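You operate a simulated robot arm through the tools that you are given. There is no shell and no other tool.

Carry out the task below with a simulated robot arm. There is one attempt and no reset: what you move stays moved.

## Task
Relabel the parts bin lid: peel the fans label, wipe the glue mark off, then stick the leads label there.
Fine: the fans label goes in the scrap tub; clean with the wipe pad and put it back where it lay. What is to be rubbed or washed off counts as gone when no trace of it is left.

It is judged by the outcome, as a careful person would: the job done as asked, and still so three seconds after it is handed in. It fails if anything else is knocked over, pushed out of place, dropped, spilled or broken. A push-on lid holds only when it is set on centred and level and pressed home; a screw cap is set on level and turned clockwise until tight.

## Robot
A 6-joint arm with a two-finger gripper, fixed in place. Base frame: the origin is at the foot of the arm, x ahead of it, y to its left, z up. Lengths are in m, angles in rad, forces in N, time in s.
With the tool pointing down near the work surface it reaches from about 0.42 to 0.84 m from the base axis. Its first joint turns from -2.897 to 2.897 rad. Payload 1.66 kg.
The tool frame sits at the grasp point between the pads (the TCP): z along the fingers, y along the line on which they close. The tips reach 0.016 m beyond it. The gripper opens to 0.111 m. The gripper's body begins 0.104 m behind the TCP.
Orientation is that of the tool frame in the base frame, as a unit quaternion [w, x, y, z]. With the fingers straight down and closing along the base's y, the tool's x points along the base's -x, its y along +y and its z along -z.

## Interface
- The arm moves only by the tool arm_command. Its argument "deltas" is a list of rows, each a list of 3 entries, a list of its own where there are three numbers: the shift along the base's x, y, z in units of 300 mm (1.0 is 300 mm), then the turn, a rotation vector about the base's x, y, z in units of 120 degrees (1.0 is 120 degrees), then the closure in counts, from 0 (fully open) to 255 (shut). In form: [[[dx, dy, dz], [ax, ay, az], hand], ...]. A call has 1 to 20 rows; each row is the pose to reach, as a shift and turn from the pose commanded when the call began. A call with a number of a shift or a turn outside -1 to 1 is refused whole. Each row takes 0.2 s and may step no farther than 0.05 m and 0.15 rad from the row before; otherwise, or with a gripper value out of range, the whole call is refused. Where a pose cannot be reached the arm comes as near as it can. A force on the tool above 40 N (or 10 N above the force at the start of the call, whichever is more), or a blocked arm, ends the call early, and 0.2 s more pass. The fingers move at their own pace and stop on an object; they squeeze with about 32 N. The grip force told is the motor's: it shows also when the fingers shut on nothing. Time passes only in rows, and 0.2 s behind the last, so rows that repeat a pose let the fingers close. It gives the time, the measured TCP pose, the force on the tool (base axes), the opening and the grip force at its end, in the units of the frame above (readings bear some noise), with the torque about the TCP (base axes, N m) and any sound that the robot's microphone picked up.
- Cameras (640 x 400 px; columns grow to the right, rows downward): "scene" is fixed at [0.3997, 0.4997, 1.3424]; the picture's right is [-1.00, 0.07, 0.00], its down [0.03, 0.35, -0.94] and it looks along [-0.07, -0.93, -0.35] (base axes); focal length 315 px, centre (320, 200). "wrist" rides on the gripper at [0.07, 0.014, -0.143] in the tool frame; the picture's right is [-0.19, 0.98, 0.00], its down [-0.87, -0.17, -0.47] and it looks along [-0.46, -0.09, 0.88] (tool axes); focal length 230 px, centre (320, 200). There is no depth. A picture from a camera that has moved, and an enlarged one, comes with that camera's place and axes in the base frame and with its lens.
- grab_frame(camera): a new picture of that camera. It takes no simulated time.
- move_column(by): slides the trunk up (or, below 0, down) by that many m; the arm rides with it, the base frame stays. It gives what a move gives, with no picture.
- enlarge(camera, box): a new picture of the part [left, top, right, bottom] of that camera's present view, enlarged. It takes no simulated time.
- hand_in(): hands the job in; it is judged then, once.

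Places have to be worked out from the pictures, the camera data and where the tool is seen. Open the gripper and draw the arm clear of the work before you hand the job in, unless the task says otherwise.

The tools are called after "Request:" as name(argument=value, ...) on one line, values as JSON. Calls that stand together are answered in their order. arm_command: Moves the arm, as the interface text tells. Its arguments: {"type":"object","properties":{"deltas":{"type":"array"}},"required":["deltas"]} The other tools are called the same way: move_column (by) slides the trunk up or down; grab_frame (camera) takes a picture; enlarge (camera, box) takes an enlarged picture of a part of a camera's view; hand_in () hands the job in.

At the start:

```text
t: 0.0
eef_pos: [0.0733, -0.5103, 1.1028]
ee_rot: [0.0, 0.0, 1.0, 0.0]
contact_force: [0.2, 0.5, 0.3]
wrist_torque: [0.05, -0.02, -0.03]
grip_width: 0.1111
gripper_force: 0.0
trunk travel left (down, up): [-0.1, 0.49]
```

scene: 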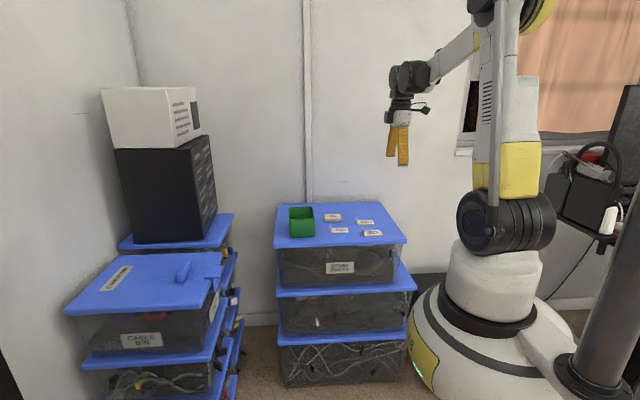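
wrist: 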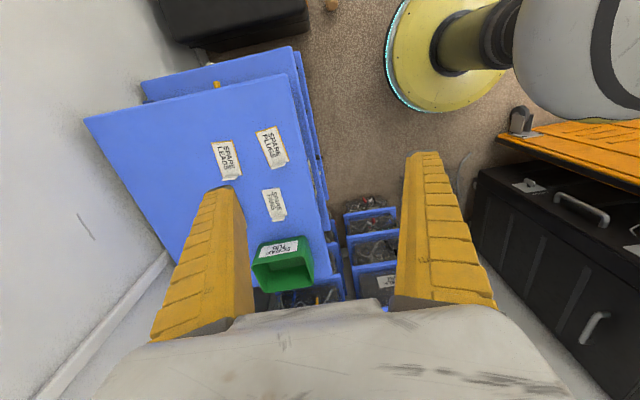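

The scene shows two bin stacks: one at left with a label on its lid, and one at right with a green tub and several labels on top. I'll enlarge both areas before moving.

Request:
enlarge(camera="scene", box=[260, 190, 420, 290])

Request:
enlarge(camera="scene", box=[60, 230, 260, 355])

Request:
enlarge(camera="wrist", box=[160, 100, 400, 320])

```text
4.00 times, centred on (340, 240) of scene
camera zoom: at [0.3997, 0.4997, 1.3424], right [-1.0, 0.07, 0.0], down [0.03, 0.35, -0.94], along [-0.07, -0.93, -0.35], focal length 1258 px, centre (240, 40)
```

zoom: 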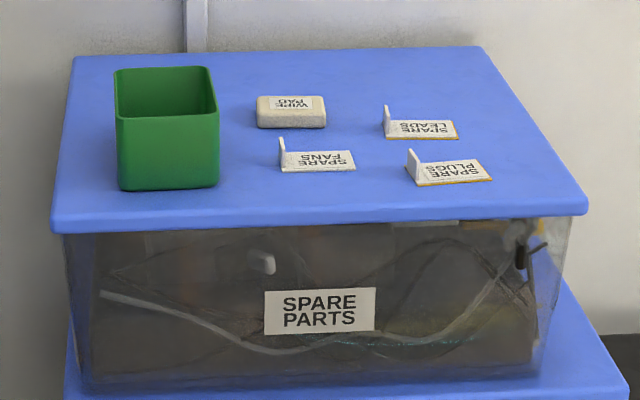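

```text
3.20 times, centred on (160, 292) of scene
camera zoom: at [0.3997, 0.4997, 1.3424], right [-1.0, 0.07, 0.0], down [0.03, 0.35, -0.94], along [-0.07, -0.93, -0.35], focal length 1007 px, centre (832, -96)
```

zoom: 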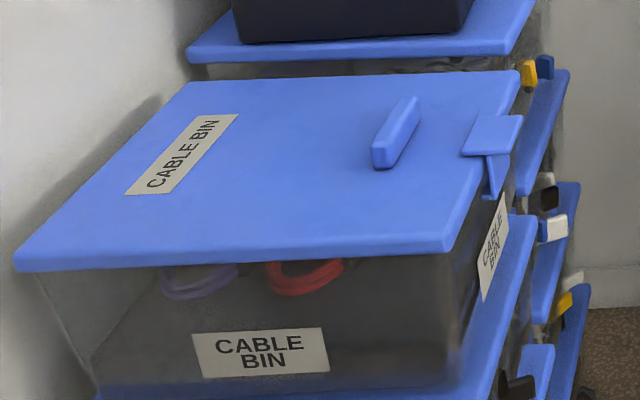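

```text
1.82 times, centred on (280, 210) of wrist
camera zoom: at [0.0047, -0.4957, 1.244], right [0.19, 0.98, 0.0], down [0.87, -0.17, 0.47], along [0.46, -0.09, -0.88], focal length 418 px, centre (393, 182)
```

zoom: 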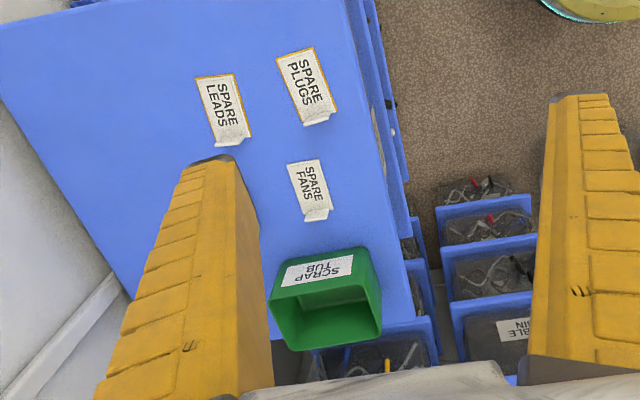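

The fans label lies bare on the lid, while leads and plugs sit on orange-edged backing; I triangulate fans at about (0.233, -0.649, 0.78). I'll zoom further in for tab details.

Request:
enlarge(camera="scene", box=[322, 210, 386, 250])

Request:
enlarge(camera="scene", box=[280, 200, 344, 240])

Request:
enlarge(camera="wrist", box=[200, 110, 312, 180])

Request:
enlarge(camera="wrist", box=[220, 180, 332, 250])

```text
10.00 times, centred on (354, 230) of scene
camera zoom: at [0.3997, 0.4997, 1.3424], right [-1.0, 0.07, 0.0], down [0.03, 0.35, -0.94], along [-0.07, -0.93, -0.35], focal length 3146 px, centre (-20, -100)
```

zoom: 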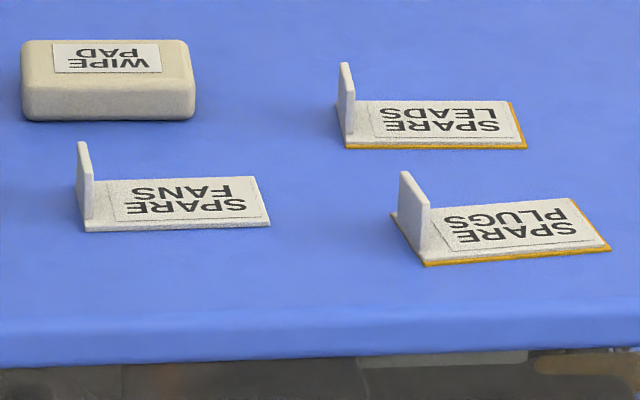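

```text
10.00 times, centred on (312, 220) of scene
camera zoom: at [0.3997, 0.4997, 1.3424], right [-1.0, 0.07, 0.0], down [0.03, 0.35, -0.94], along [-0.07, -0.93, -0.35], focal length 3146 px, centre (400, 0)
```

zoom: 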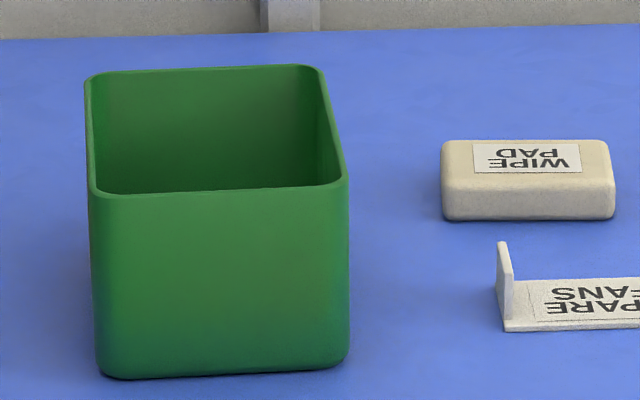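

```text
5.71 times, centred on (256, 145) of wrist
camera zoom: at [0.0047, -0.4957, 1.244], right [0.19, 0.98, 0.0], down [0.87, -0.17, 0.47], along [0.46, -0.09, -0.88], focal length 1315 px, centre (686, 514)
```

zoom: 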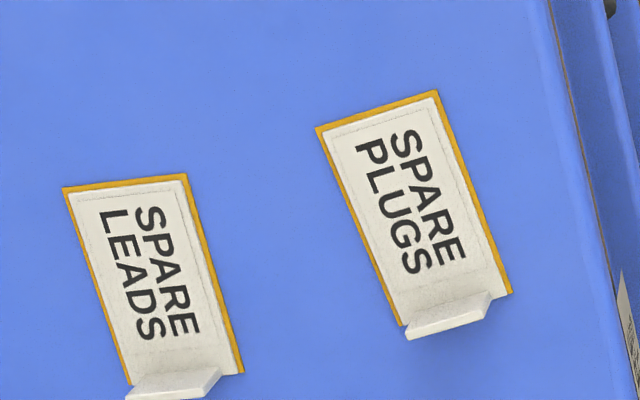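

```text
5.71 times, centred on (276, 215) of wrist
camera zoom: at [0.0047, -0.4957, 1.244], right [0.19, 0.98, 0.0], down [0.87, -0.17, 0.47], along [0.46, -0.09, -0.88], focal length 1315 px, centre (571, 114)
```

zoom: 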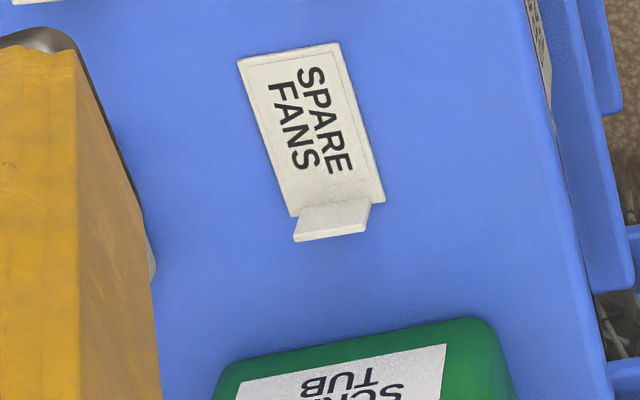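

Fans label spans roughly x 0.20–0.27, y −0.667…−0.626 on a lid at z≈0.777, tab at its +x end; the tub is near (0.39, −0.66) and the pad near (0.254, −0.755). I'll move to a viewing pose above the lid with the tool turned −90° about z, so the fingers close along x and the camera faces away from the wall.

Request:
arm_command(deltas=[[[0.04, -0.03, -0.02], [0, 0, -0.0625], 0], [[0.08, -0.06, -0.04], [0, 0, -0.125], 0], [[0.12, -0.09, -0.06], [0, 0, -0.1875], 0], [[0.16, -0.12, -0.08], [0, 0, -0.25], 0], [[0.2, -0.15, -0.1], [0, 0, -0.3125], 0], [[0.24, -0.18, -0.13], [0, 0, -0.375], 0], [[0.28, -0.21, -0.16], [0, 0, -0.4375], 0], [[0.32, -0.24, -0.19], [0, 0, -0.5], 0], [[0.36, -0.27, -0.22], [0, 0, -0.5625], 0], [[0.4, -0.3, -0.25], [0, 0, -0.625], 0], [[0.44, -0.33, -0.28], [0, 0, -0.6875], 0], [[0.49, -0.366, -0.3], [0, 0, -0.75], 0], [[0.49, -0.366, -0.3], [0, 0, -0.75], 0]])

```text
t: 2.8
eef_pos: [0.2198, -0.6203, 1.0125]
ee_rot: [0.0, 0.708, 0.707, 0.0]
contact_force: [-0.4, 1.3, 0.3]
wrist_torque: [0.01, -0.02, 0.03]
grip_width: 0.1107
gripper_force: 0.0
trunk travel left (down, up): [-0.1, 0.49]
```

The arm reached (0.220, −0.620, 1.0125) with the tool turned as intended. Now I'll look with the wrist camera.

Request:
grab_frame(camera="wrist")

Request:
grab_frame(camera="scene")

```text
taken
camera wrist: at [0.235, -0.5497, 1.1536], right [0.98, -0.19, 0.0], down [-0.17, -0.87, 0.47], along [-0.09, -0.46, -0.88], focal length 230 px, centre (320, 200)
```

wrist: 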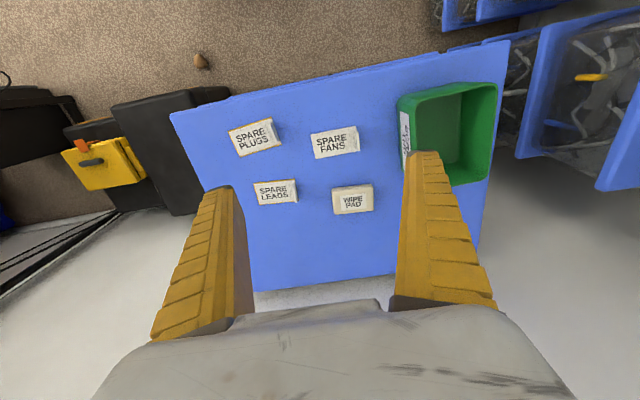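

```text
taken
```

scene: 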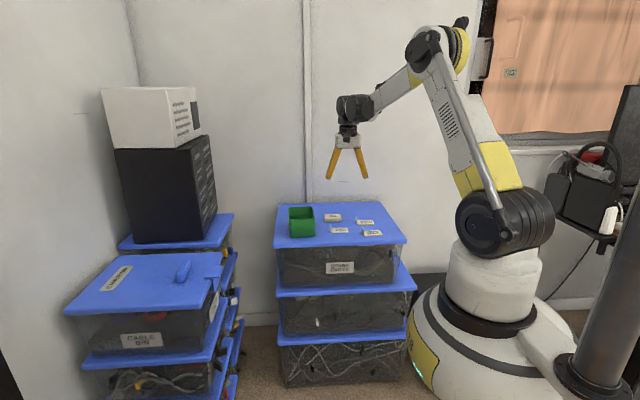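

All labels, the pad, and the tub are visible from above. I'll zoom in for measurements.

Request:
enlarge(camera="wrist", box=[224, 110, 384, 210])

Request:
enlarge(camera="wrist", box=[300, 110, 396, 170])

Request:
enlarge(camera="wrist", box=[304, 160, 400, 220])

Request:
enlarge(camera="wrist", box=[384, 70, 512, 190])

```text
4.00 times, centred on (304, 160) of wrist
camera zoom: at [0.235, -0.5497, 1.1536], right [0.98, -0.19, 0.0], down [-0.17, -0.87, 0.47], along [-0.09, -0.46, -0.88], focal length 920 px, centre (384, 360)
```

zoom: 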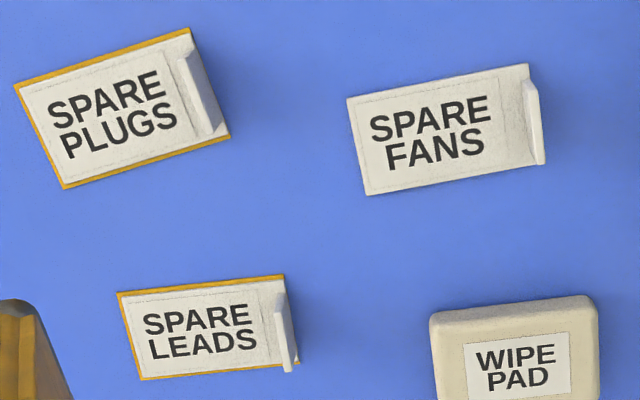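

```text
6.67 times, centred on (348, 140) of wrist
camera zoom: at [0.235, -0.5497, 1.1536], right [0.98, -0.19, 0.0], down [-0.17, -0.87, 0.47], along [-0.09, -0.46, -0.88], focal length 1534 px, centre (133, 600)
```

zoom: 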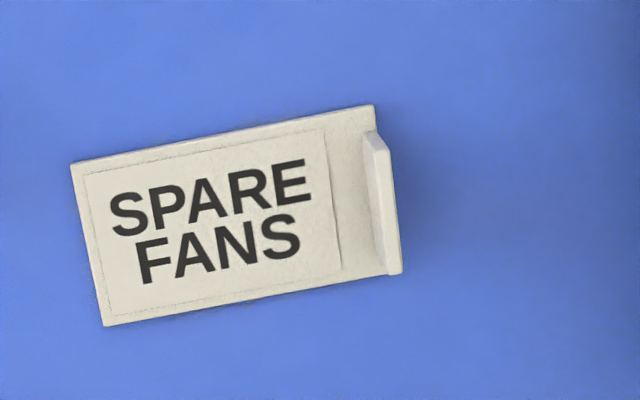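

```text
6.67 times, centred on (352, 190) of wrist
camera zoom: at [0.235, -0.5497, 1.1536], right [0.98, -0.19, 0.0], down [-0.17, -0.87, 0.47], along [-0.09, -0.46, -0.88], focal length 1534 px, centre (107, 267)
```

zoom: 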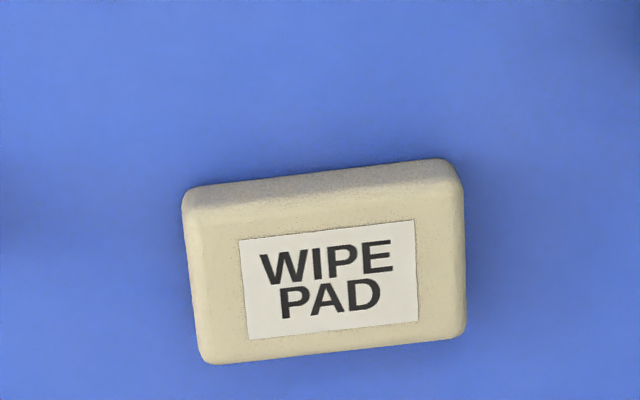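

```text
3.33 times, centred on (448, 130) of wrist
camera zoom: at [0.235, -0.5497, 1.1536], right [0.98, -0.19, 0.0], down [-0.17, -0.87, 0.47], along [-0.09, -0.46, -0.88], focal length 767 px, centre (-107, 433)
```

zoom: 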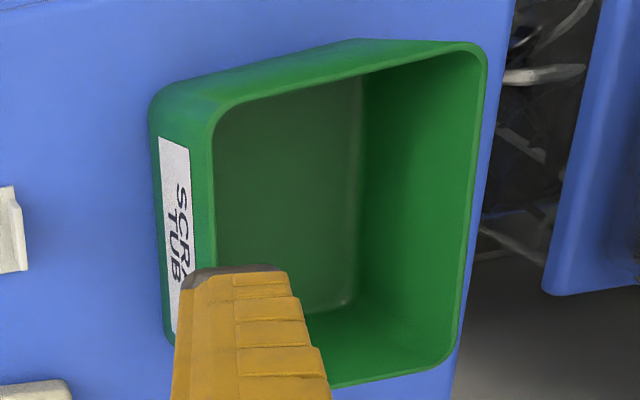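

View agrees: fans label roughly x 0.204–0.277, y −0.667…−0.626, tab at x≈0.275; tub centre ≈(0.391, −0.656), rim z≈0.855. I'll go over the tab at z≈0.88 with the fingers partly closed to stay clear of the tub, then look again.

Request:
arm_command(deltas=[[[0.03, -0.015, -0.07], [0, 0, 0], 140], [[0.07, -0.03, -0.16], [0, 0, 0], 140], [[0.11, -0.05, -0.25], [0, 0, 0], 140], [[0.15, -0.07, -0.34], [0, 0, 0], 140], [[0.182, -0.09, -0.443], [0, 0, 0], 140], [[0.182, -0.09, -0.443], [0, 0, 0], 140]])

Request:
grab_frame(camera="wrist")

Request:
enlarge(camera="scene", box=[260, 160, 420, 260])

```text
t: 4.2
eef_pos: [0.275, -0.6466, 0.8802]
ee_rot: [0.0, 0.707, 0.707, 0.0]
contact_force: [0.6, 0.0, -0.5]
wrist_torque: [0.02, -0.01, -0.02]
grip_width: 0.0523
gripper_force: 1.4
trunk travel left (down, up): [-0.1, 0.49]
```

```text
taken
camera wrist: at [0.2899, -0.5766, 1.0211], right [0.98, -0.19, 0.0], down [-0.17, -0.87, 0.47], along [-0.09, -0.46, -0.88], focal length 230 px, centre (320, 200)
```

wrist: 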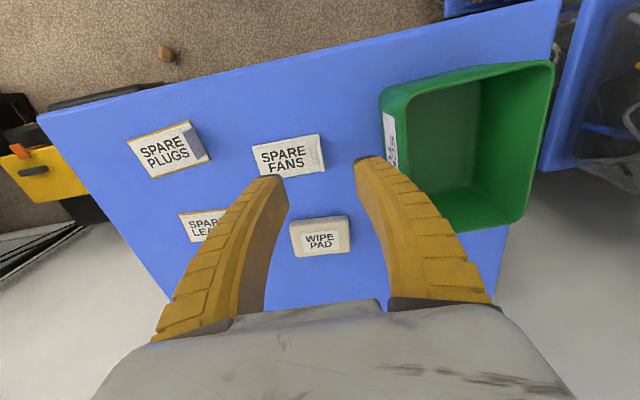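

```text
4.00 times, centred on (340, 210) of scene
camera zoom: at [0.3997, 0.4997, 1.3424], right [-1.0, 0.07, 0.0], down [0.03, 0.35, -0.94], along [-0.07, -0.93, -0.35], focal length 1258 px, centre (240, 160)
```

zoom: 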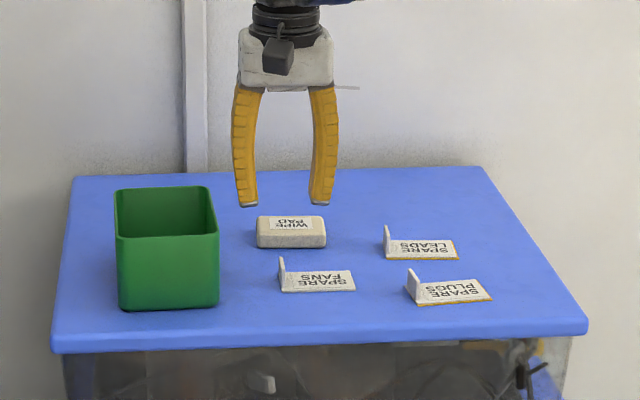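

The tab appears centred around pixel (320,155), which is right where a point directly beneath the TCP should project. I'll enlarge to confirm.

Request:
enlarge(camera="wrist", box=[240, 120, 400, 220])

Request:
enlarge(camera="scene", box=[308, 196, 372, 236])

```text
4.00 times, centred on (320, 170) of wrist
camera zoom: at [0.2899, -0.5766, 1.0211], right [0.98, -0.19, 0.0], down [-0.17, -0.87, 0.47], along [-0.09, -0.46, -0.88], focal length 920 px, centre (320, 320)
```

zoom: 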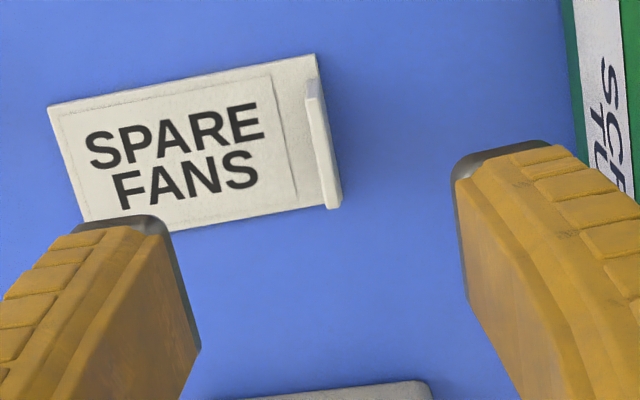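

```text
10.00 times, centred on (340, 216) of scene
camera zoom: at [0.3997, 0.4997, 1.3424], right [-1.0, 0.07, 0.0], down [0.03, 0.35, -0.94], along [-0.07, -0.93, -0.35], focal length 3146 px, centre (120, 40)
```

zoom: 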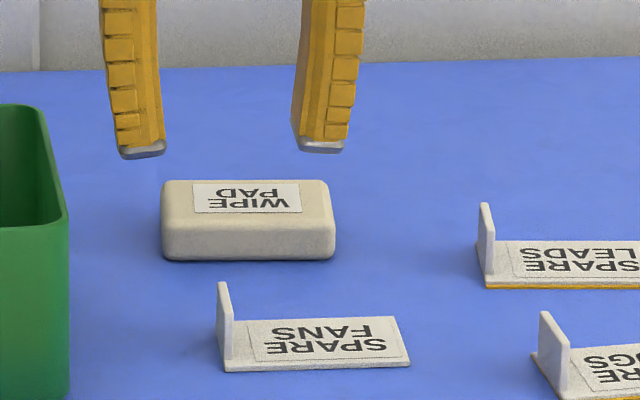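

Fingers' mid-point is at x≈0.2766 and the tab at x≈0.2775, y −0.63…−0.661, so alignment is within about a millimetre. I'll descend to TCP z≈0.81 and check the gap.

Request:
arm_command(deltas=[[[0.002, 0.001, -0.06], [0, 0, 0], 140], [[0.004, 0.002, -0.12], [0, 0, 0], 140], [[0.004, 0.002, -0.18], [0, 0, 0], 140], [[0.004, 0.002, -0.233], [0, 0, 0], 140], [[0.004, 0.002, -0.233], [0, 0, 0], 140]])

Request:
enlarge(camera="wrist", box=[240, 120, 400, 220])

Request:
enlarge(camera="scene", box=[308, 196, 372, 236])

```text
t: 5.4
eef_pos: [0.2757, -0.6471, 0.8111]
ee_rot: [0.0, 0.707, 0.707, 0.0]
contact_force: [-0.2, 0.0, -0.6]
wrist_torque: [0.04, -0.01, 0.0]
grip_width: 0.0526
gripper_force: 1.6
trunk travel left (down, up): [-0.1, 0.49]
```

```text
4.00 times, centred on (320, 170) of wrist
camera zoom: at [0.2909, -0.5762, 0.9525], right [0.98, -0.19, 0.0], down [-0.17, -0.87, 0.47], along [-0.09, -0.46, -0.88], focal length 920 px, centre (320, 320)
```

zoom: 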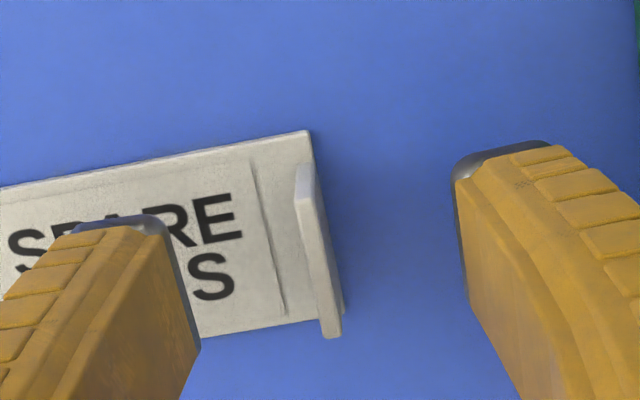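

```text
10.00 times, centred on (340, 216) of scene
camera zoom: at [0.3997, 0.4997, 1.3424], right [-1.0, 0.07, 0.0], down [0.03, 0.35, -0.94], along [-0.07, -0.93, -0.35], focal length 3146 px, centre (120, 40)
```

zoom: 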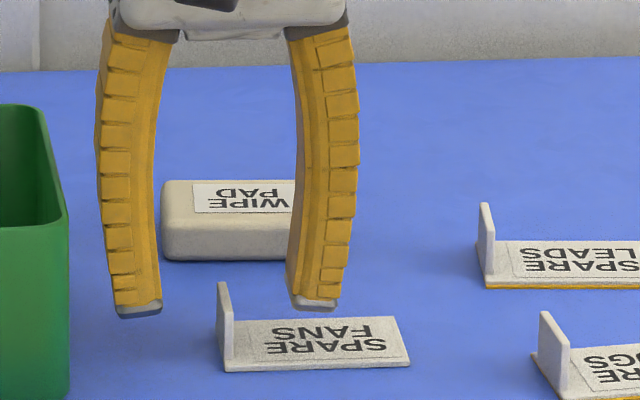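

The tips are about 22 mm above the lid surface (lid ≈0.773–0.776) and the tab sits midway between the fingers. I'll lower to TCP z≈0.796 and close on the tab.

Request:
arm_command(deltas=[[[0.001, 0, -0.025], [0, 0, 0], 140], [[0.001, 0, -0.048], [0, 0, 0], 140], [[0.001, 0, -0.048], [0, 0, 0], 140]])

Request:
enlarge(camera="scene", box=[308, 196, 372, 236])

```text
t: 6.2
eef_pos: [0.2761, -0.6462, 0.7953]
ee_rot: [0.0, 0.707, 0.707, 0.0]
contact_force: [-0.1, 0.2, 0.0]
wrist_torque: [0.0, -0.07, 0.04]
grip_width: 0.0523
gripper_force: 1.5
trunk travel left (down, up): [-0.1, 0.49]
```

```text
10.00 times, centred on (340, 216) of scene
camera zoom: at [0.3997, 0.4997, 1.3424], right [-1.0, 0.07, 0.0], down [0.03, 0.35, -0.94], along [-0.07, -0.93, -0.35], focal length 3146 px, centre (120, 40)
```

zoom: 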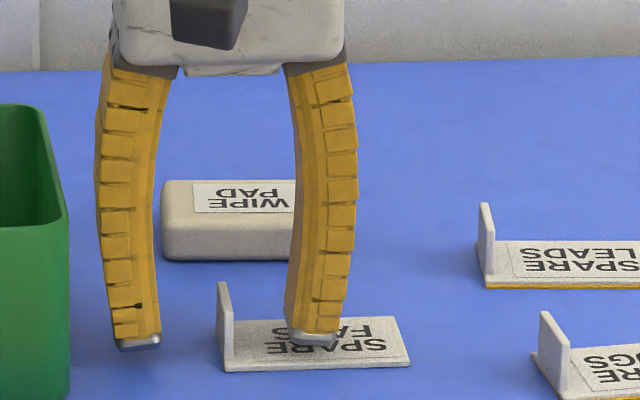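

Tips hover a few millimetres above the label with the tab between them. Closing on the tab now.

Request:
arm_command(deltas=[[[0, 0, 0], [0, 0, 0], 200], [[0, 0, 0], [0, 0, 0], 255], [[0, 0, 0], [0, 0, 0], 255], [[0, 0, 0], [0, 0, 0], 255]])

Request:
enlarge(camera="scene", box=[308, 196, 372, 236])

Request:
enlarge(camera="wrist", box=[240, 120, 400, 220])

```text
t: 7.2
eef_pos: [0.2762, -0.6465, 0.7963]
ee_rot: [0.0, 0.707, 0.707, 0.0]
contact_force: [-4.0, -0.1, 1.5]
wrist_torque: [-0.04, 0.06, 0.0]
grip_width: 0.006
gripper_force: 29.9
trunk travel left (down, up): [-0.1, 0.49]
```

```text
10.00 times, centred on (340, 216) of scene
camera zoom: at [0.3997, 0.4997, 1.3424], right [-1.0, 0.07, 0.0], down [0.03, 0.35, -0.94], along [-0.07, -0.93, -0.35], focal length 3146 px, centre (120, 40)
```

zoom: 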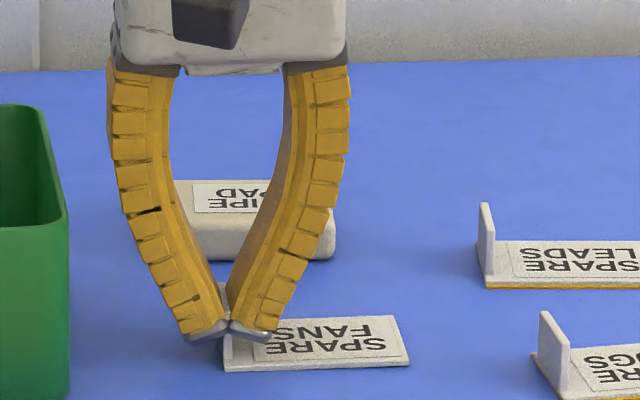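

```text
4.00 times, centred on (320, 170) of wrist
camera zoom: at [0.2907, -0.5756, 0.9382], right [0.98, -0.19, 0.0], down [-0.17, -0.87, 0.47], along [-0.09, -0.46, -0.88], focal length 920 px, centre (320, 320)
```

zoom: 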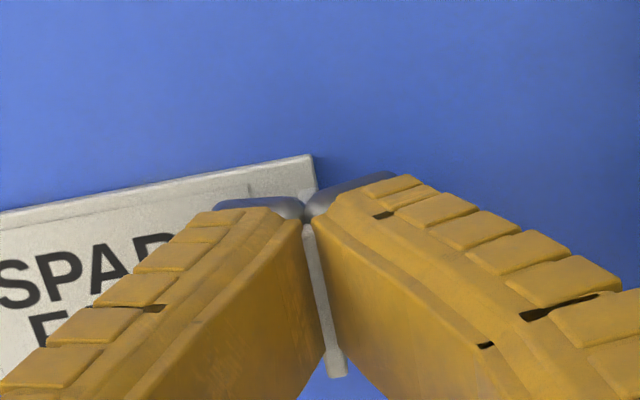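

The tab is held (≈30 N grip). I'll pull gently upward in small steps, watching the force.

Request:
arm_command(deltas=[[[0, 0, 0.005], [0, 0, 0], 255], [[0, 0, 0.01], [0, 0, 0], 255], [[0, 0, 0.015], [0, 0, 0], 255], [[0, 0, 0.02], [0, 0, 0], 255]])

Request:
enlarge(camera="scene", box=[308, 196, 372, 236])

```text
t: 8.2
eef_pos: [0.2768, -0.6471, 0.8012]
ee_rot: [0.0, 0.708, 0.707, 0.0]
contact_force: [0.3, -0.1, -0.3]
wrist_torque: [0.01, 0.02, -0.02]
grip_width: 0.0059
gripper_force: 30.2
trunk travel left (down, up): [-0.1, 0.49]
```

```text
10.00 times, centred on (340, 216) of scene
camera zoom: at [0.3997, 0.4997, 1.3424], right [-1.0, 0.07, 0.0], down [0.03, 0.35, -0.94], along [-0.07, -0.93, -0.35], focal length 3146 px, centre (120, 40)
```

zoom: 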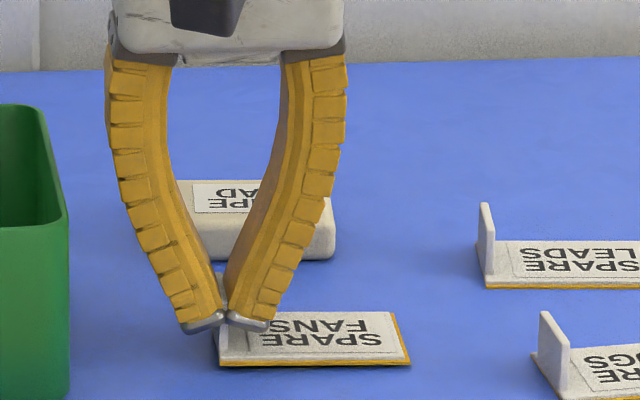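

The label lifted cleanly with almost no residual force, revealing an amber mark beneath. I'll raise it well clear to z≈0.92 and look.

Request:
arm_command(deltas=[[[0, 0, 0.03], [0, 0, 0], 255], [[0, 0, 0.08], [0, 0, 0], 255], [[0, 0, 0.14], [0, 0, 0], 255], [[0, 0, 0.2], [0, 0, 0], 255], [[0, 0, 0.26], [0, 0, 0], 255], [[0, 0, 0.32], [0, 0, 0], 255], [[0, 0, 0.38], [0, 0, 0], 255], [[0, 0, 0.42], [0, 0, 0], 255], [[0, 0, 0.42], [0, 0, 0], 255]])

Request:
enlarge(camera="scene", box=[260, 160, 420, 260])

Request:
grab_frame(camera="wrist")

```text
t: 10.2
eef_pos: [0.2759, -0.6457, 0.9277]
ee_rot: [0.001, 0.707, 0.707, 0.0]
contact_force: [0.1, 0.5, 0.6]
wrist_torque: [-0.01, 0.0, 0.02]
grip_width: 0.0
gripper_force: 28.4
trunk travel left (down, up): [-0.1, 0.49]
```

```text
4.00 times, centred on (340, 210) of scene
camera zoom: at [0.3997, 0.4997, 1.3424], right [-1.0, 0.07, 0.0], down [0.03, 0.35, -0.94], along [-0.07, -0.93, -0.35], focal length 1258 px, centre (240, 160)
```

zoom: 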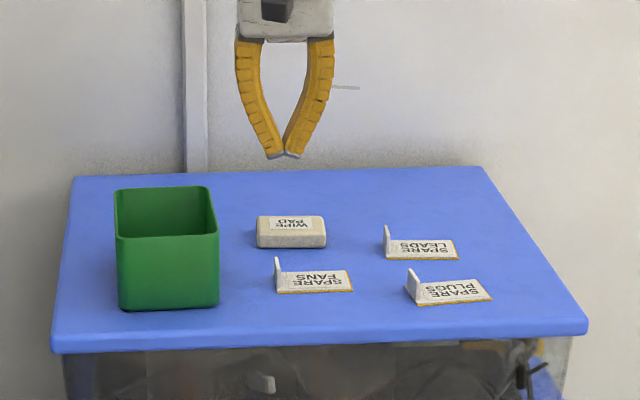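

```text
taken
camera wrist: at [0.2913, -0.575, 1.0694], right [0.98, -0.19, 0.0], down [-0.17, -0.87, 0.47], along [-0.09, -0.46, -0.88], focal length 230 px, centre (320, 200)
```

wrist: 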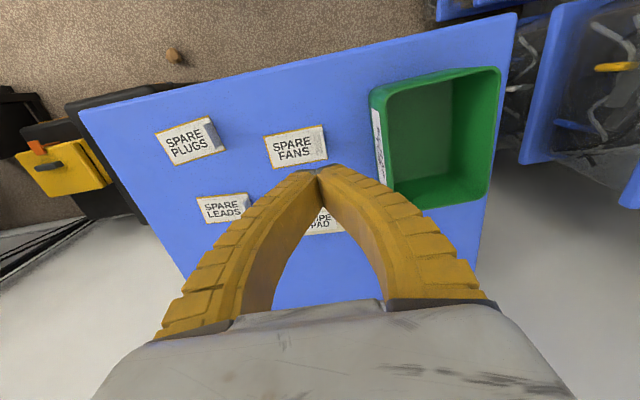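

The grip slipped off the tab (width now 0), and the fans label is still on the lid, slightly moved with the amber mark peeking out. I'll zoom in to see its state.

Request:
enlarge(camera="scene", box=[312, 210, 376, 250])

Request:
enlarge(camera="wrist", box=[240, 110, 352, 180])

```text
10.00 times, centred on (344, 230) of scene
camera zoom: at [0.3997, 0.4997, 1.3424], right [-1.0, 0.07, 0.0], down [0.03, 0.35, -0.94], along [-0.07, -0.93, -0.35], focal length 3146 px, centre (80, -100)
```

zoom: 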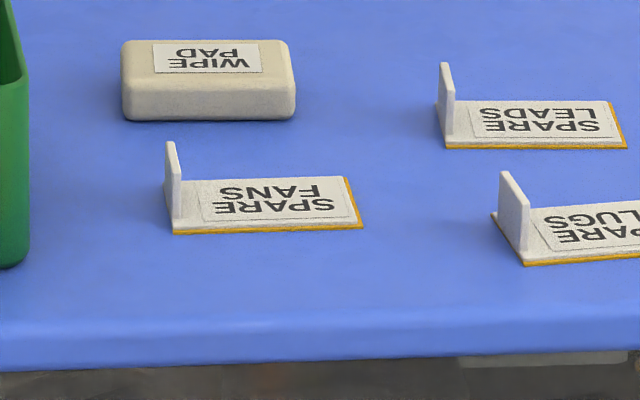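

```text
5.71 times, centred on (296, 145) of wrist
camera zoom: at [0.2913, -0.575, 1.0694], right [0.98, -0.19, 0.0], down [-0.17, -0.87, 0.47], along [-0.09, -0.46, -0.88], focal length 1315 px, centre (457, 514)
```

zoom: 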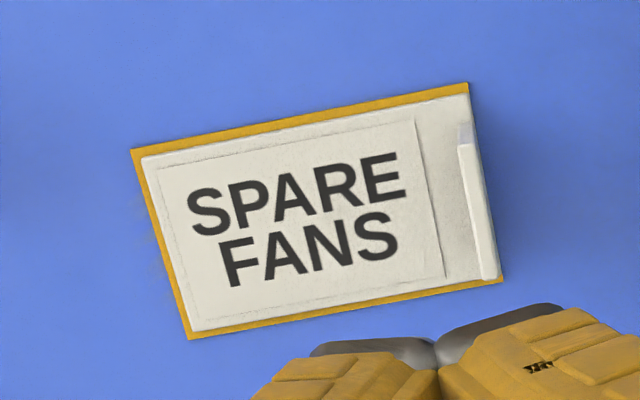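

The label now lies loose (orange underside showing as on the other loose ones), shifted about +4 mm in x; the tab is now near x≈0.280. I'll open, come down a little deeper this time (TCP z≈0.793), and check before gripping.

Request:
arm_command(deltas=[[[0.004, 0, 0], [0, 0, 0], 140], [[0.012, 0, -0.08], [0, 0, 0], 140], [[0.012, 0, -0.18], [0, 0, 0], 140], [[0.012, 0, -0.28], [0, 0, 0], 140], [[0.012, 0, -0.36], [0, 0, 0], 140], [[0.012, 0, -0.41], [0, 0, 0], 140], [[0.012, 0, -0.43], [0, 0, 0], 140], [[0.012, 0, -0.44], [0, 0, 0], 140], [[0.012, 0, -0.45], [0, 0, 0], 140], [[0.012, 0, -0.45], [0, 0, 0], 140]])

Request:
enlarge(camera="scene", box=[312, 206, 376, 246])

Request:
enlarge(camera="wrist", box=[240, 120, 400, 220])

```text
t: 12.4
eef_pos: [0.28, -0.6467, 0.7903]
ee_rot: [-0.001, 0.708, 0.706, 0.0]
contact_force: [0.0, 0.7, -0.7]
wrist_torque: [-0.02, 0.01, 0.0]
grip_width: 0.0521
gripper_force: 1.5
trunk travel left (down, up): [-0.1, 0.49]
```

```text
10.00 times, centred on (344, 226) of scene
camera zoom: at [0.3997, 0.4997, 1.3424], right [-1.0, 0.07, 0.0], down [0.03, 0.35, -0.94], along [-0.07, -0.93, -0.35], focal length 3146 px, centre (80, -60)
```

zoom: 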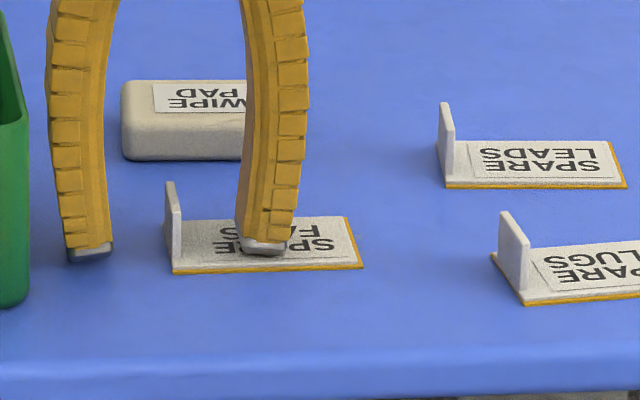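

```text
4.00 times, centred on (320, 170) of wrist
camera zoom: at [0.2947, -0.576, 0.9339], right [0.98, -0.19, 0.0], down [-0.17, -0.87, 0.47], along [-0.09, -0.46, -0.88], focal length 920 px, centre (320, 320)
```

zoom: 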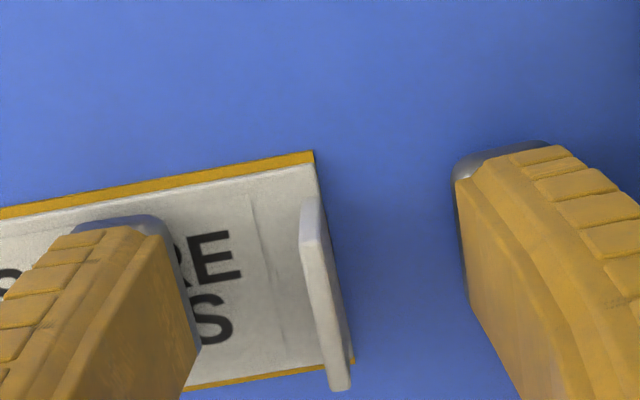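

Tab is centred between the fingers with tips just over the label. Close firmly, hold, then lift slowly.

Request:
arm_command(deltas=[[[0, 0, 0], [0, 0, 0], 200], [[0, 0, 0], [0, 0, 0], 255], [[0, 0, 0], [0, 0, 0], 255], [[0, 0, 0], [0, 0, 0], 255], [[0, 0, 0], [0, 0, 0], 255]])

Request:
arm_command(deltas=[[[0, 0, 0.004], [0, 0, 0], 255], [[0, 0, 0.008], [0, 0, 0], 255], [[0, 0, 0.012], [0, 0, 0], 255], [[0, 0, 0.016], [0, 0, 0], 255], [[0, 0, 0.02], [0, 0, 0], 255], [[0, 0, 0.024], [0, 0, 0], 255], [[0, 0, 0.028], [0, 0, 0], 255], [[0, 0, 0.032], [0, 0, 0], 255]])

Request:
enlarge(camera="scene", box=[312, 206, 376, 246])

Request:
enlarge(camera="wrist", box=[240, 120, 400, 220])

```text
t: 13.6
eef_pos: [0.28, -0.6456, 0.7924]
ee_rot: [0.0, 0.707, 0.707, 0.001]
contact_force: [0.1, -0.1, 2.9]
wrist_torque: [-0.03, 0.02, -0.01]
grip_width: 0.0062
gripper_force: 29.7
trunk travel left (down, up): [-0.1, 0.49]
```

```text
t: 15.4
eef_pos: [0.28, -0.647, 0.8024]
ee_rot: [0.0, 0.707, 0.707, 0.0]
contact_force: [-0.5, 0.4, -0.4]
wrist_torque: [0.05, 0.03, 0.01]
grip_width: 0.006
gripper_force: 29.8
trunk travel left (down, up): [-0.1, 0.49]
```

```text
10.00 times, centred on (344, 226) of scene
camera zoom: at [0.3997, 0.4997, 1.3424], right [-1.0, 0.07, 0.0], down [0.03, 0.35, -0.94], along [-0.07, -0.93, -0.35], focal length 3146 px, centre (80, -60)
```

zoom: 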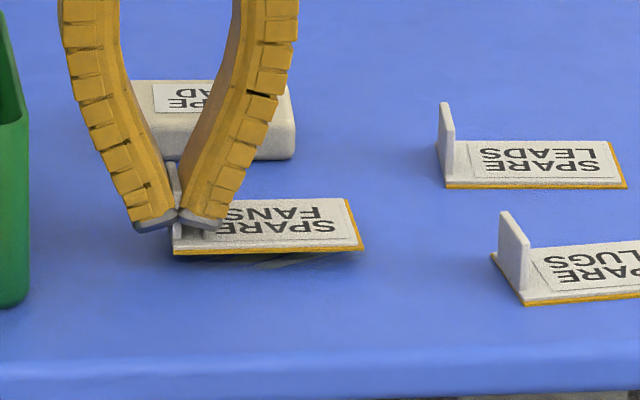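

```text
4.00 times, centred on (320, 170) of wrist
camera zoom: at [0.2948, -0.576, 0.9437], right [0.98, -0.19, 0.0], down [-0.17, -0.87, 0.47], along [-0.09, -0.46, -0.88], focal length 920 px, centre (320, 320)
```

zoom: 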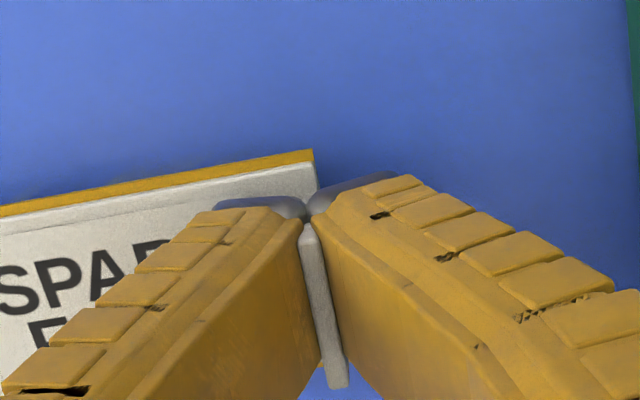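

The label is lifted cleanly with the grip at 6 mm, and a greyish glue mark shows on the lid. I'll keep raising gently at 5 mm per row.

Request:
arm_command(deltas=[[[0, 0, 0.007], [0, 0, 0], 255], [[0, 0, 0.017], [0, 0, 0], 255], [[0, 0, 0.03], [0, 0, 0], 255], [[0, 0, 0.045], [0, 0, 0], 255], [[0, 0, 0.062], [0, 0, 0], 255], [[0, 0, 0.08], [0, 0, 0], 255], [[0, 0, 0.1], [0, 0, 0], 255], [[0, 0, 0.12], [0, 0, 0], 255], [[0, 0, 0.14], [0, 0, 0], 255], [[0, 0, 0.16], [0, 0, 0], 255], [[0, 0, 0.18], [0, 0, 0], 255], [[0, 0, 0.2], [0, 0, 0], 255], [[0, 0, 0.22], [0, 0, 0], 255], [[0, 0, 0.24], [0, 0, 0], 255], [[0, 0, 0.26], [0, 0, 0], 255], [[0, 0, 0.28], [0, 0, 0], 255], [[0, 0, 0.3], [0, 0, 0], 255], [[0, 0, 0.32], [0, 0, 0], 255], [[0, 0, 0.335], [0, 0, 0], 255], [[0, 0, 0.34], [0, 0, 0], 255]])

Request:
enlarge(camera="scene", box=[280, 170, 392, 240])

Request:
grab_frame(camera="wrist")

```text
t: 19.6
eef_pos: [0.2799, -0.646, 0.9027]
ee_rot: [0.0, 0.707, 0.707, -0.001]
contact_force: [-0.1, 0.5, -0.5]
wrist_torque: [-0.02, 0.01, 0.01]
grip_width: 0.0058
gripper_force: 29.7
trunk travel left (down, up): [-0.1, 0.49]
```

```text
5.71 times, centred on (336, 205) of scene
camera zoom: at [0.3997, 0.4997, 1.3424], right [-1.0, 0.07, 0.0], down [0.03, 0.35, -0.94], along [-0.07, -0.93, -0.35], focal length 1798 px, centre (229, 171)
```

zoom: 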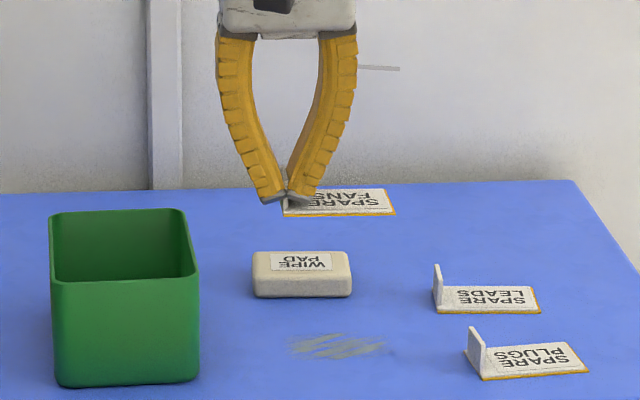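

```text
taken
camera wrist: at [0.2947, -0.5756, 1.0453], right [0.98, -0.19, 0.0], down [-0.17, -0.87, 0.47], along [-0.09, -0.46, -0.88], focal length 230 px, centre (320, 200)
```

wrist: 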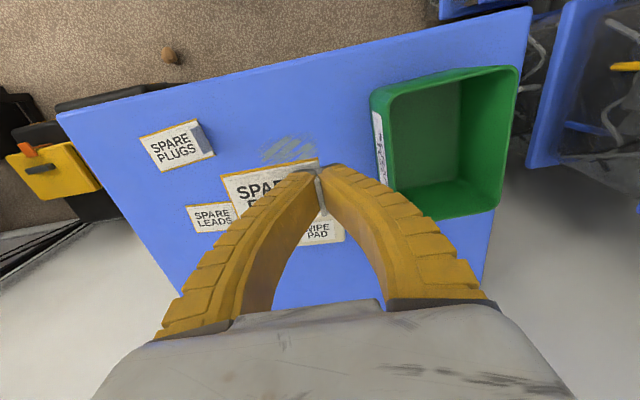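

The label is securely held, and the glue mark (grey streaks around (0.239, −0.653)) is exposed. I'll now rotate +90° so the label lies along the tub's long axis and carry it over the tub at (0.391, −0.628).

Request:
arm_command(deltas=[[[0.0037, 0.0006, 0], [0, 0, 0.0075], 255], [[0.013, 0.0022, 0], [0, 0, 0.0263], 255], [[0.0278, 0.0047, 0], [0, 0, 0.0563], 255], [[0.0481, 0.0081, 0], [0, 0, 0.0975], 255], [[0.0703, 0.0118, 0], [0, 0, 0.1425], 255], [[0.0944, 0.0158, 0], [0, 0, 0.1913], 255], [[0.1203, 0.0202, 0], [0, 0, 0.2438], 255], [[0.1462, 0.0245, 0], [0, 0, 0.2963], 255], [[0.1721, 0.0288, 0], [0, 0, 0.3488], 255], [[0.198, 0.0332, 0], [0, 0, 0.4013], 255], [[0.2239, 0.0375, 0], [0, 0, 0.4538], 255], [[0.2498, 0.0419, 0], [0, 0, 0.5063], 255], [[0.2757, 0.0462, 0], [0, 0, 0.5588], 255], [[0.2997, 0.0502, 0], [0, 0, 0.6075], 255], [[0.3219, 0.0539, 0], [0, 0, 0.6525], 255], [[0.3423, 0.0574, 0], [0, 0, 0.6938], 255], [[0.3571, 0.0598, 0], [0, 0, 0.7238], 255], [[0.3663, 0.0614, 0], [0, 0, 0.7425], 255], [[0.37, 0.062, 0], [0, 0, 0.75], 255], [[0.37, 0.062, 0], [0, 0, 0.75], 255]])

Request:
enlarge(camera="scene", box=[260, 170, 388, 250])

Request:
grab_frame(camera="wrist")

```text
t: 23.8
eef_pos: [0.39, -0.6274, 0.9035]
ee_rot: [0.0, 0.0, 1.0, 0.0]
contact_force: [-0.6, -0.6, -1.2]
wrist_torque: [-0.03, 0.0, 0.02]
grip_width: 0.0059
gripper_force: 29.4
trunk travel left (down, up): [-0.1, 0.49]
```

```text
5.00 times, centred on (324, 210) of scene
camera zoom: at [0.3997, 0.4997, 1.3424], right [-1.0, 0.07, 0.0], down [0.03, 0.35, -0.94], along [-0.07, -0.93, -0.35], focal length 1573 px, centre (300, 150)
```

zoom: 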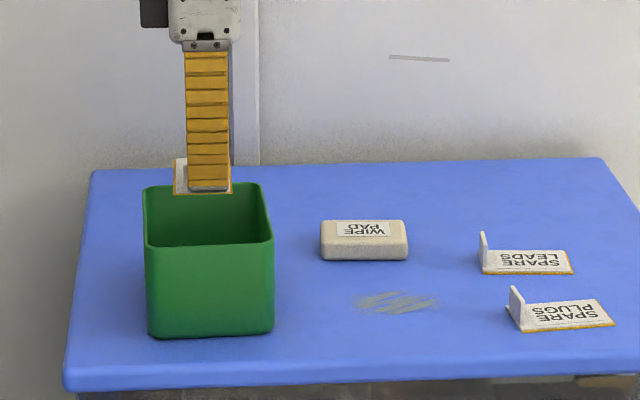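

```text
taken
camera wrist: at [0.3222, -0.6129, 1.0458], right [0.19, 0.98, 0.0], down [0.87, -0.17, 0.47], along [0.46, -0.09, -0.88], focal length 230 px, centre (320, 200)
```

wrist: 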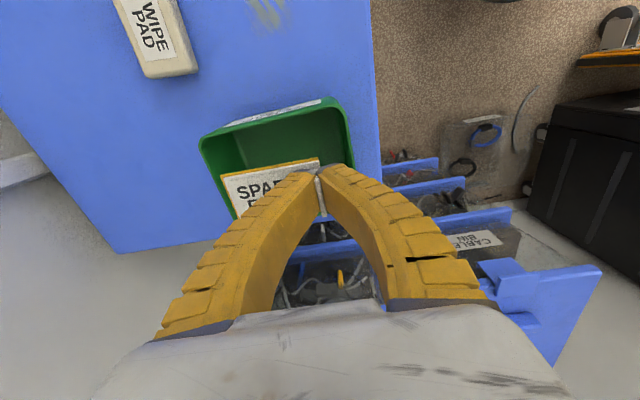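

The label hangs over the tub opening with ~1 cm margin on the ends. I'll lower so it is just inside the rim, then open slightly to let it fall in.

Request:
arm_command(deltas=[[[0, -0.005, -0.015], [0, 0, 0], 255], [[0, -0.012, -0.035], [0, 0, 0], 255], [[0, -0.015, -0.06], [0, 0, 0], 255], [[0, -0.015, -0.085], [0, 0, 0], 255], [[0, -0.015, -0.105], [0, 0, 0], 255], [[0, -0.015, -0.12], [0, 0, 0], 255], [[0, -0.015, -0.12], [0, 0, 0], 255]])

Request:
enlarge(camera="scene", box=[270, 180, 350, 230])

Request:
enlarge(camera="wrist", box=[180, 80, 380, 240])

```text
t: 25.4
eef_pos: [0.3908, -0.6311, 0.8678]
ee_rot: [0.0, -0.001, 1.0, 0.0]
contact_force: [0.5, -0.1, 0.0]
wrist_torque: [0.0, 0.03, -0.02]
grip_width: 0.0061
gripper_force: 30.1
trunk travel left (down, up): [-0.1, 0.49]
```

```text
8.00 times, centred on (310, 205) of scene
camera zoom: at [0.3997, 0.4997, 1.3424], right [-1.0, 0.07, 0.0], down [0.03, 0.35, -0.94], along [-0.07, -0.93, -0.35], focal length 2517 px, centre (400, 160)
```

zoom: 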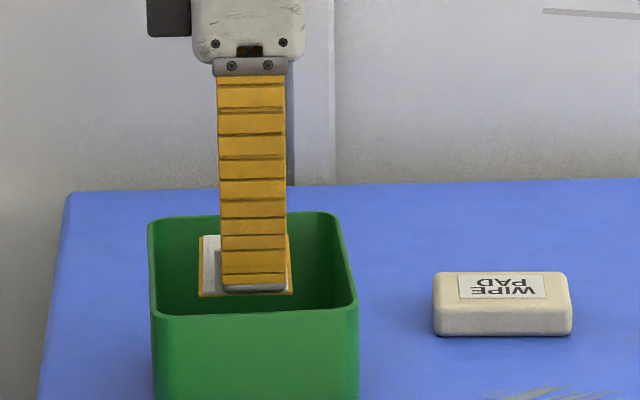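

```text
2.50 times, centred on (280, 160) of wrist
camera zoom: at [0.3224, -0.6176, 1.0098], right [0.19, 0.98, 0.0], down [0.87, -0.17, 0.47], along [0.46, -0.09, -0.88], focal length 575 px, centre (420, 300)
```

zoom: 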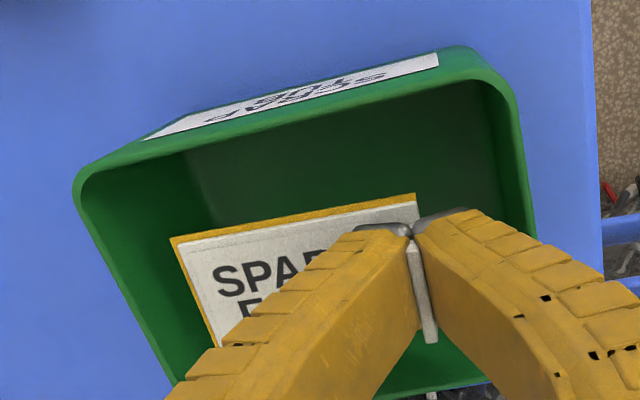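

The label sits just inside the rim with clearance all round. Opening slightly to release it.

Request:
arm_command(deltas=[[[0, 0, 0], [0, 0, 0], 210], [[0, 0, 0], [0, 0, 0], 205], [[0, 0, 0], [0, 0, 0], 205], [[0, 0, 0.02], [0, 0, 0], 205], [[0, 0, 0.06], [0, 0, 0], 205], [[0, 0, 0.12], [0, 0, 0], 205], [[0, 0, 0.2], [0, 0, 0], 205]])

Request:
enlarge(camera="scene", box=[260, 170, 388, 250])

Request:
grab_frame(camera="wrist")

```text
t: 27.0
eef_pos: [0.39, -0.631, 0.9267]
ee_rot: [-0.001, 0.0, 1.0, -0.001]
contact_force: [0.1, -1.0, -1.1]
wrist_torque: [-0.02, -0.02, 0.02]
grip_width: 0.0245
gripper_force: 1.9
trunk travel left (down, up): [-0.1, 0.49]
```

```text
5.00 times, centred on (324, 210) of scene
camera zoom: at [0.3997, 0.4997, 1.3424], right [-1.0, 0.07, 0.0], down [0.03, 0.35, -0.94], along [-0.07, -0.93, -0.35], focal length 1573 px, centre (300, 150)
```

zoom: 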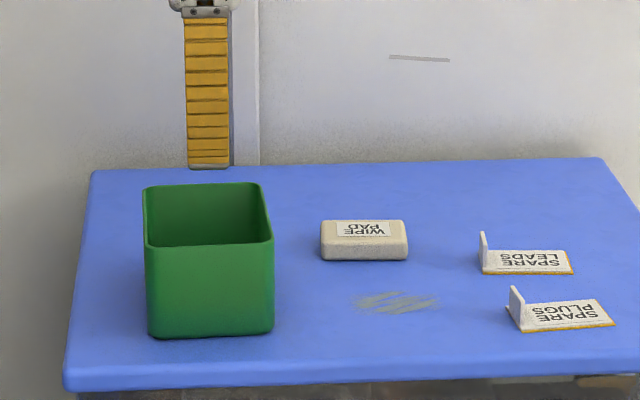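

```text
taken
camera wrist: at [0.3219, -0.6175, 1.0687], right [0.19, 0.98, 0.0], down [0.87, -0.17, 0.47], along [0.46, -0.09, -0.88], focal length 230 px, centre (320, 200)
```

wrist: 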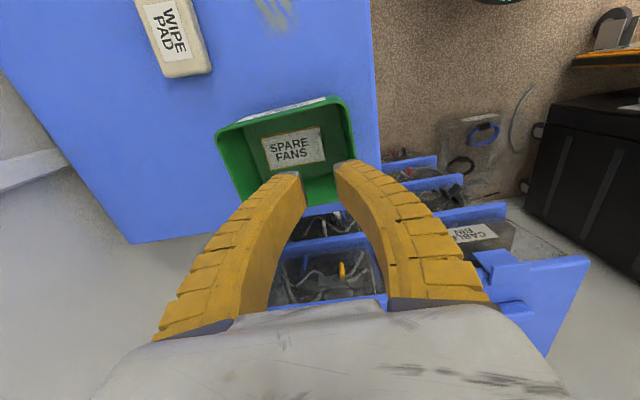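

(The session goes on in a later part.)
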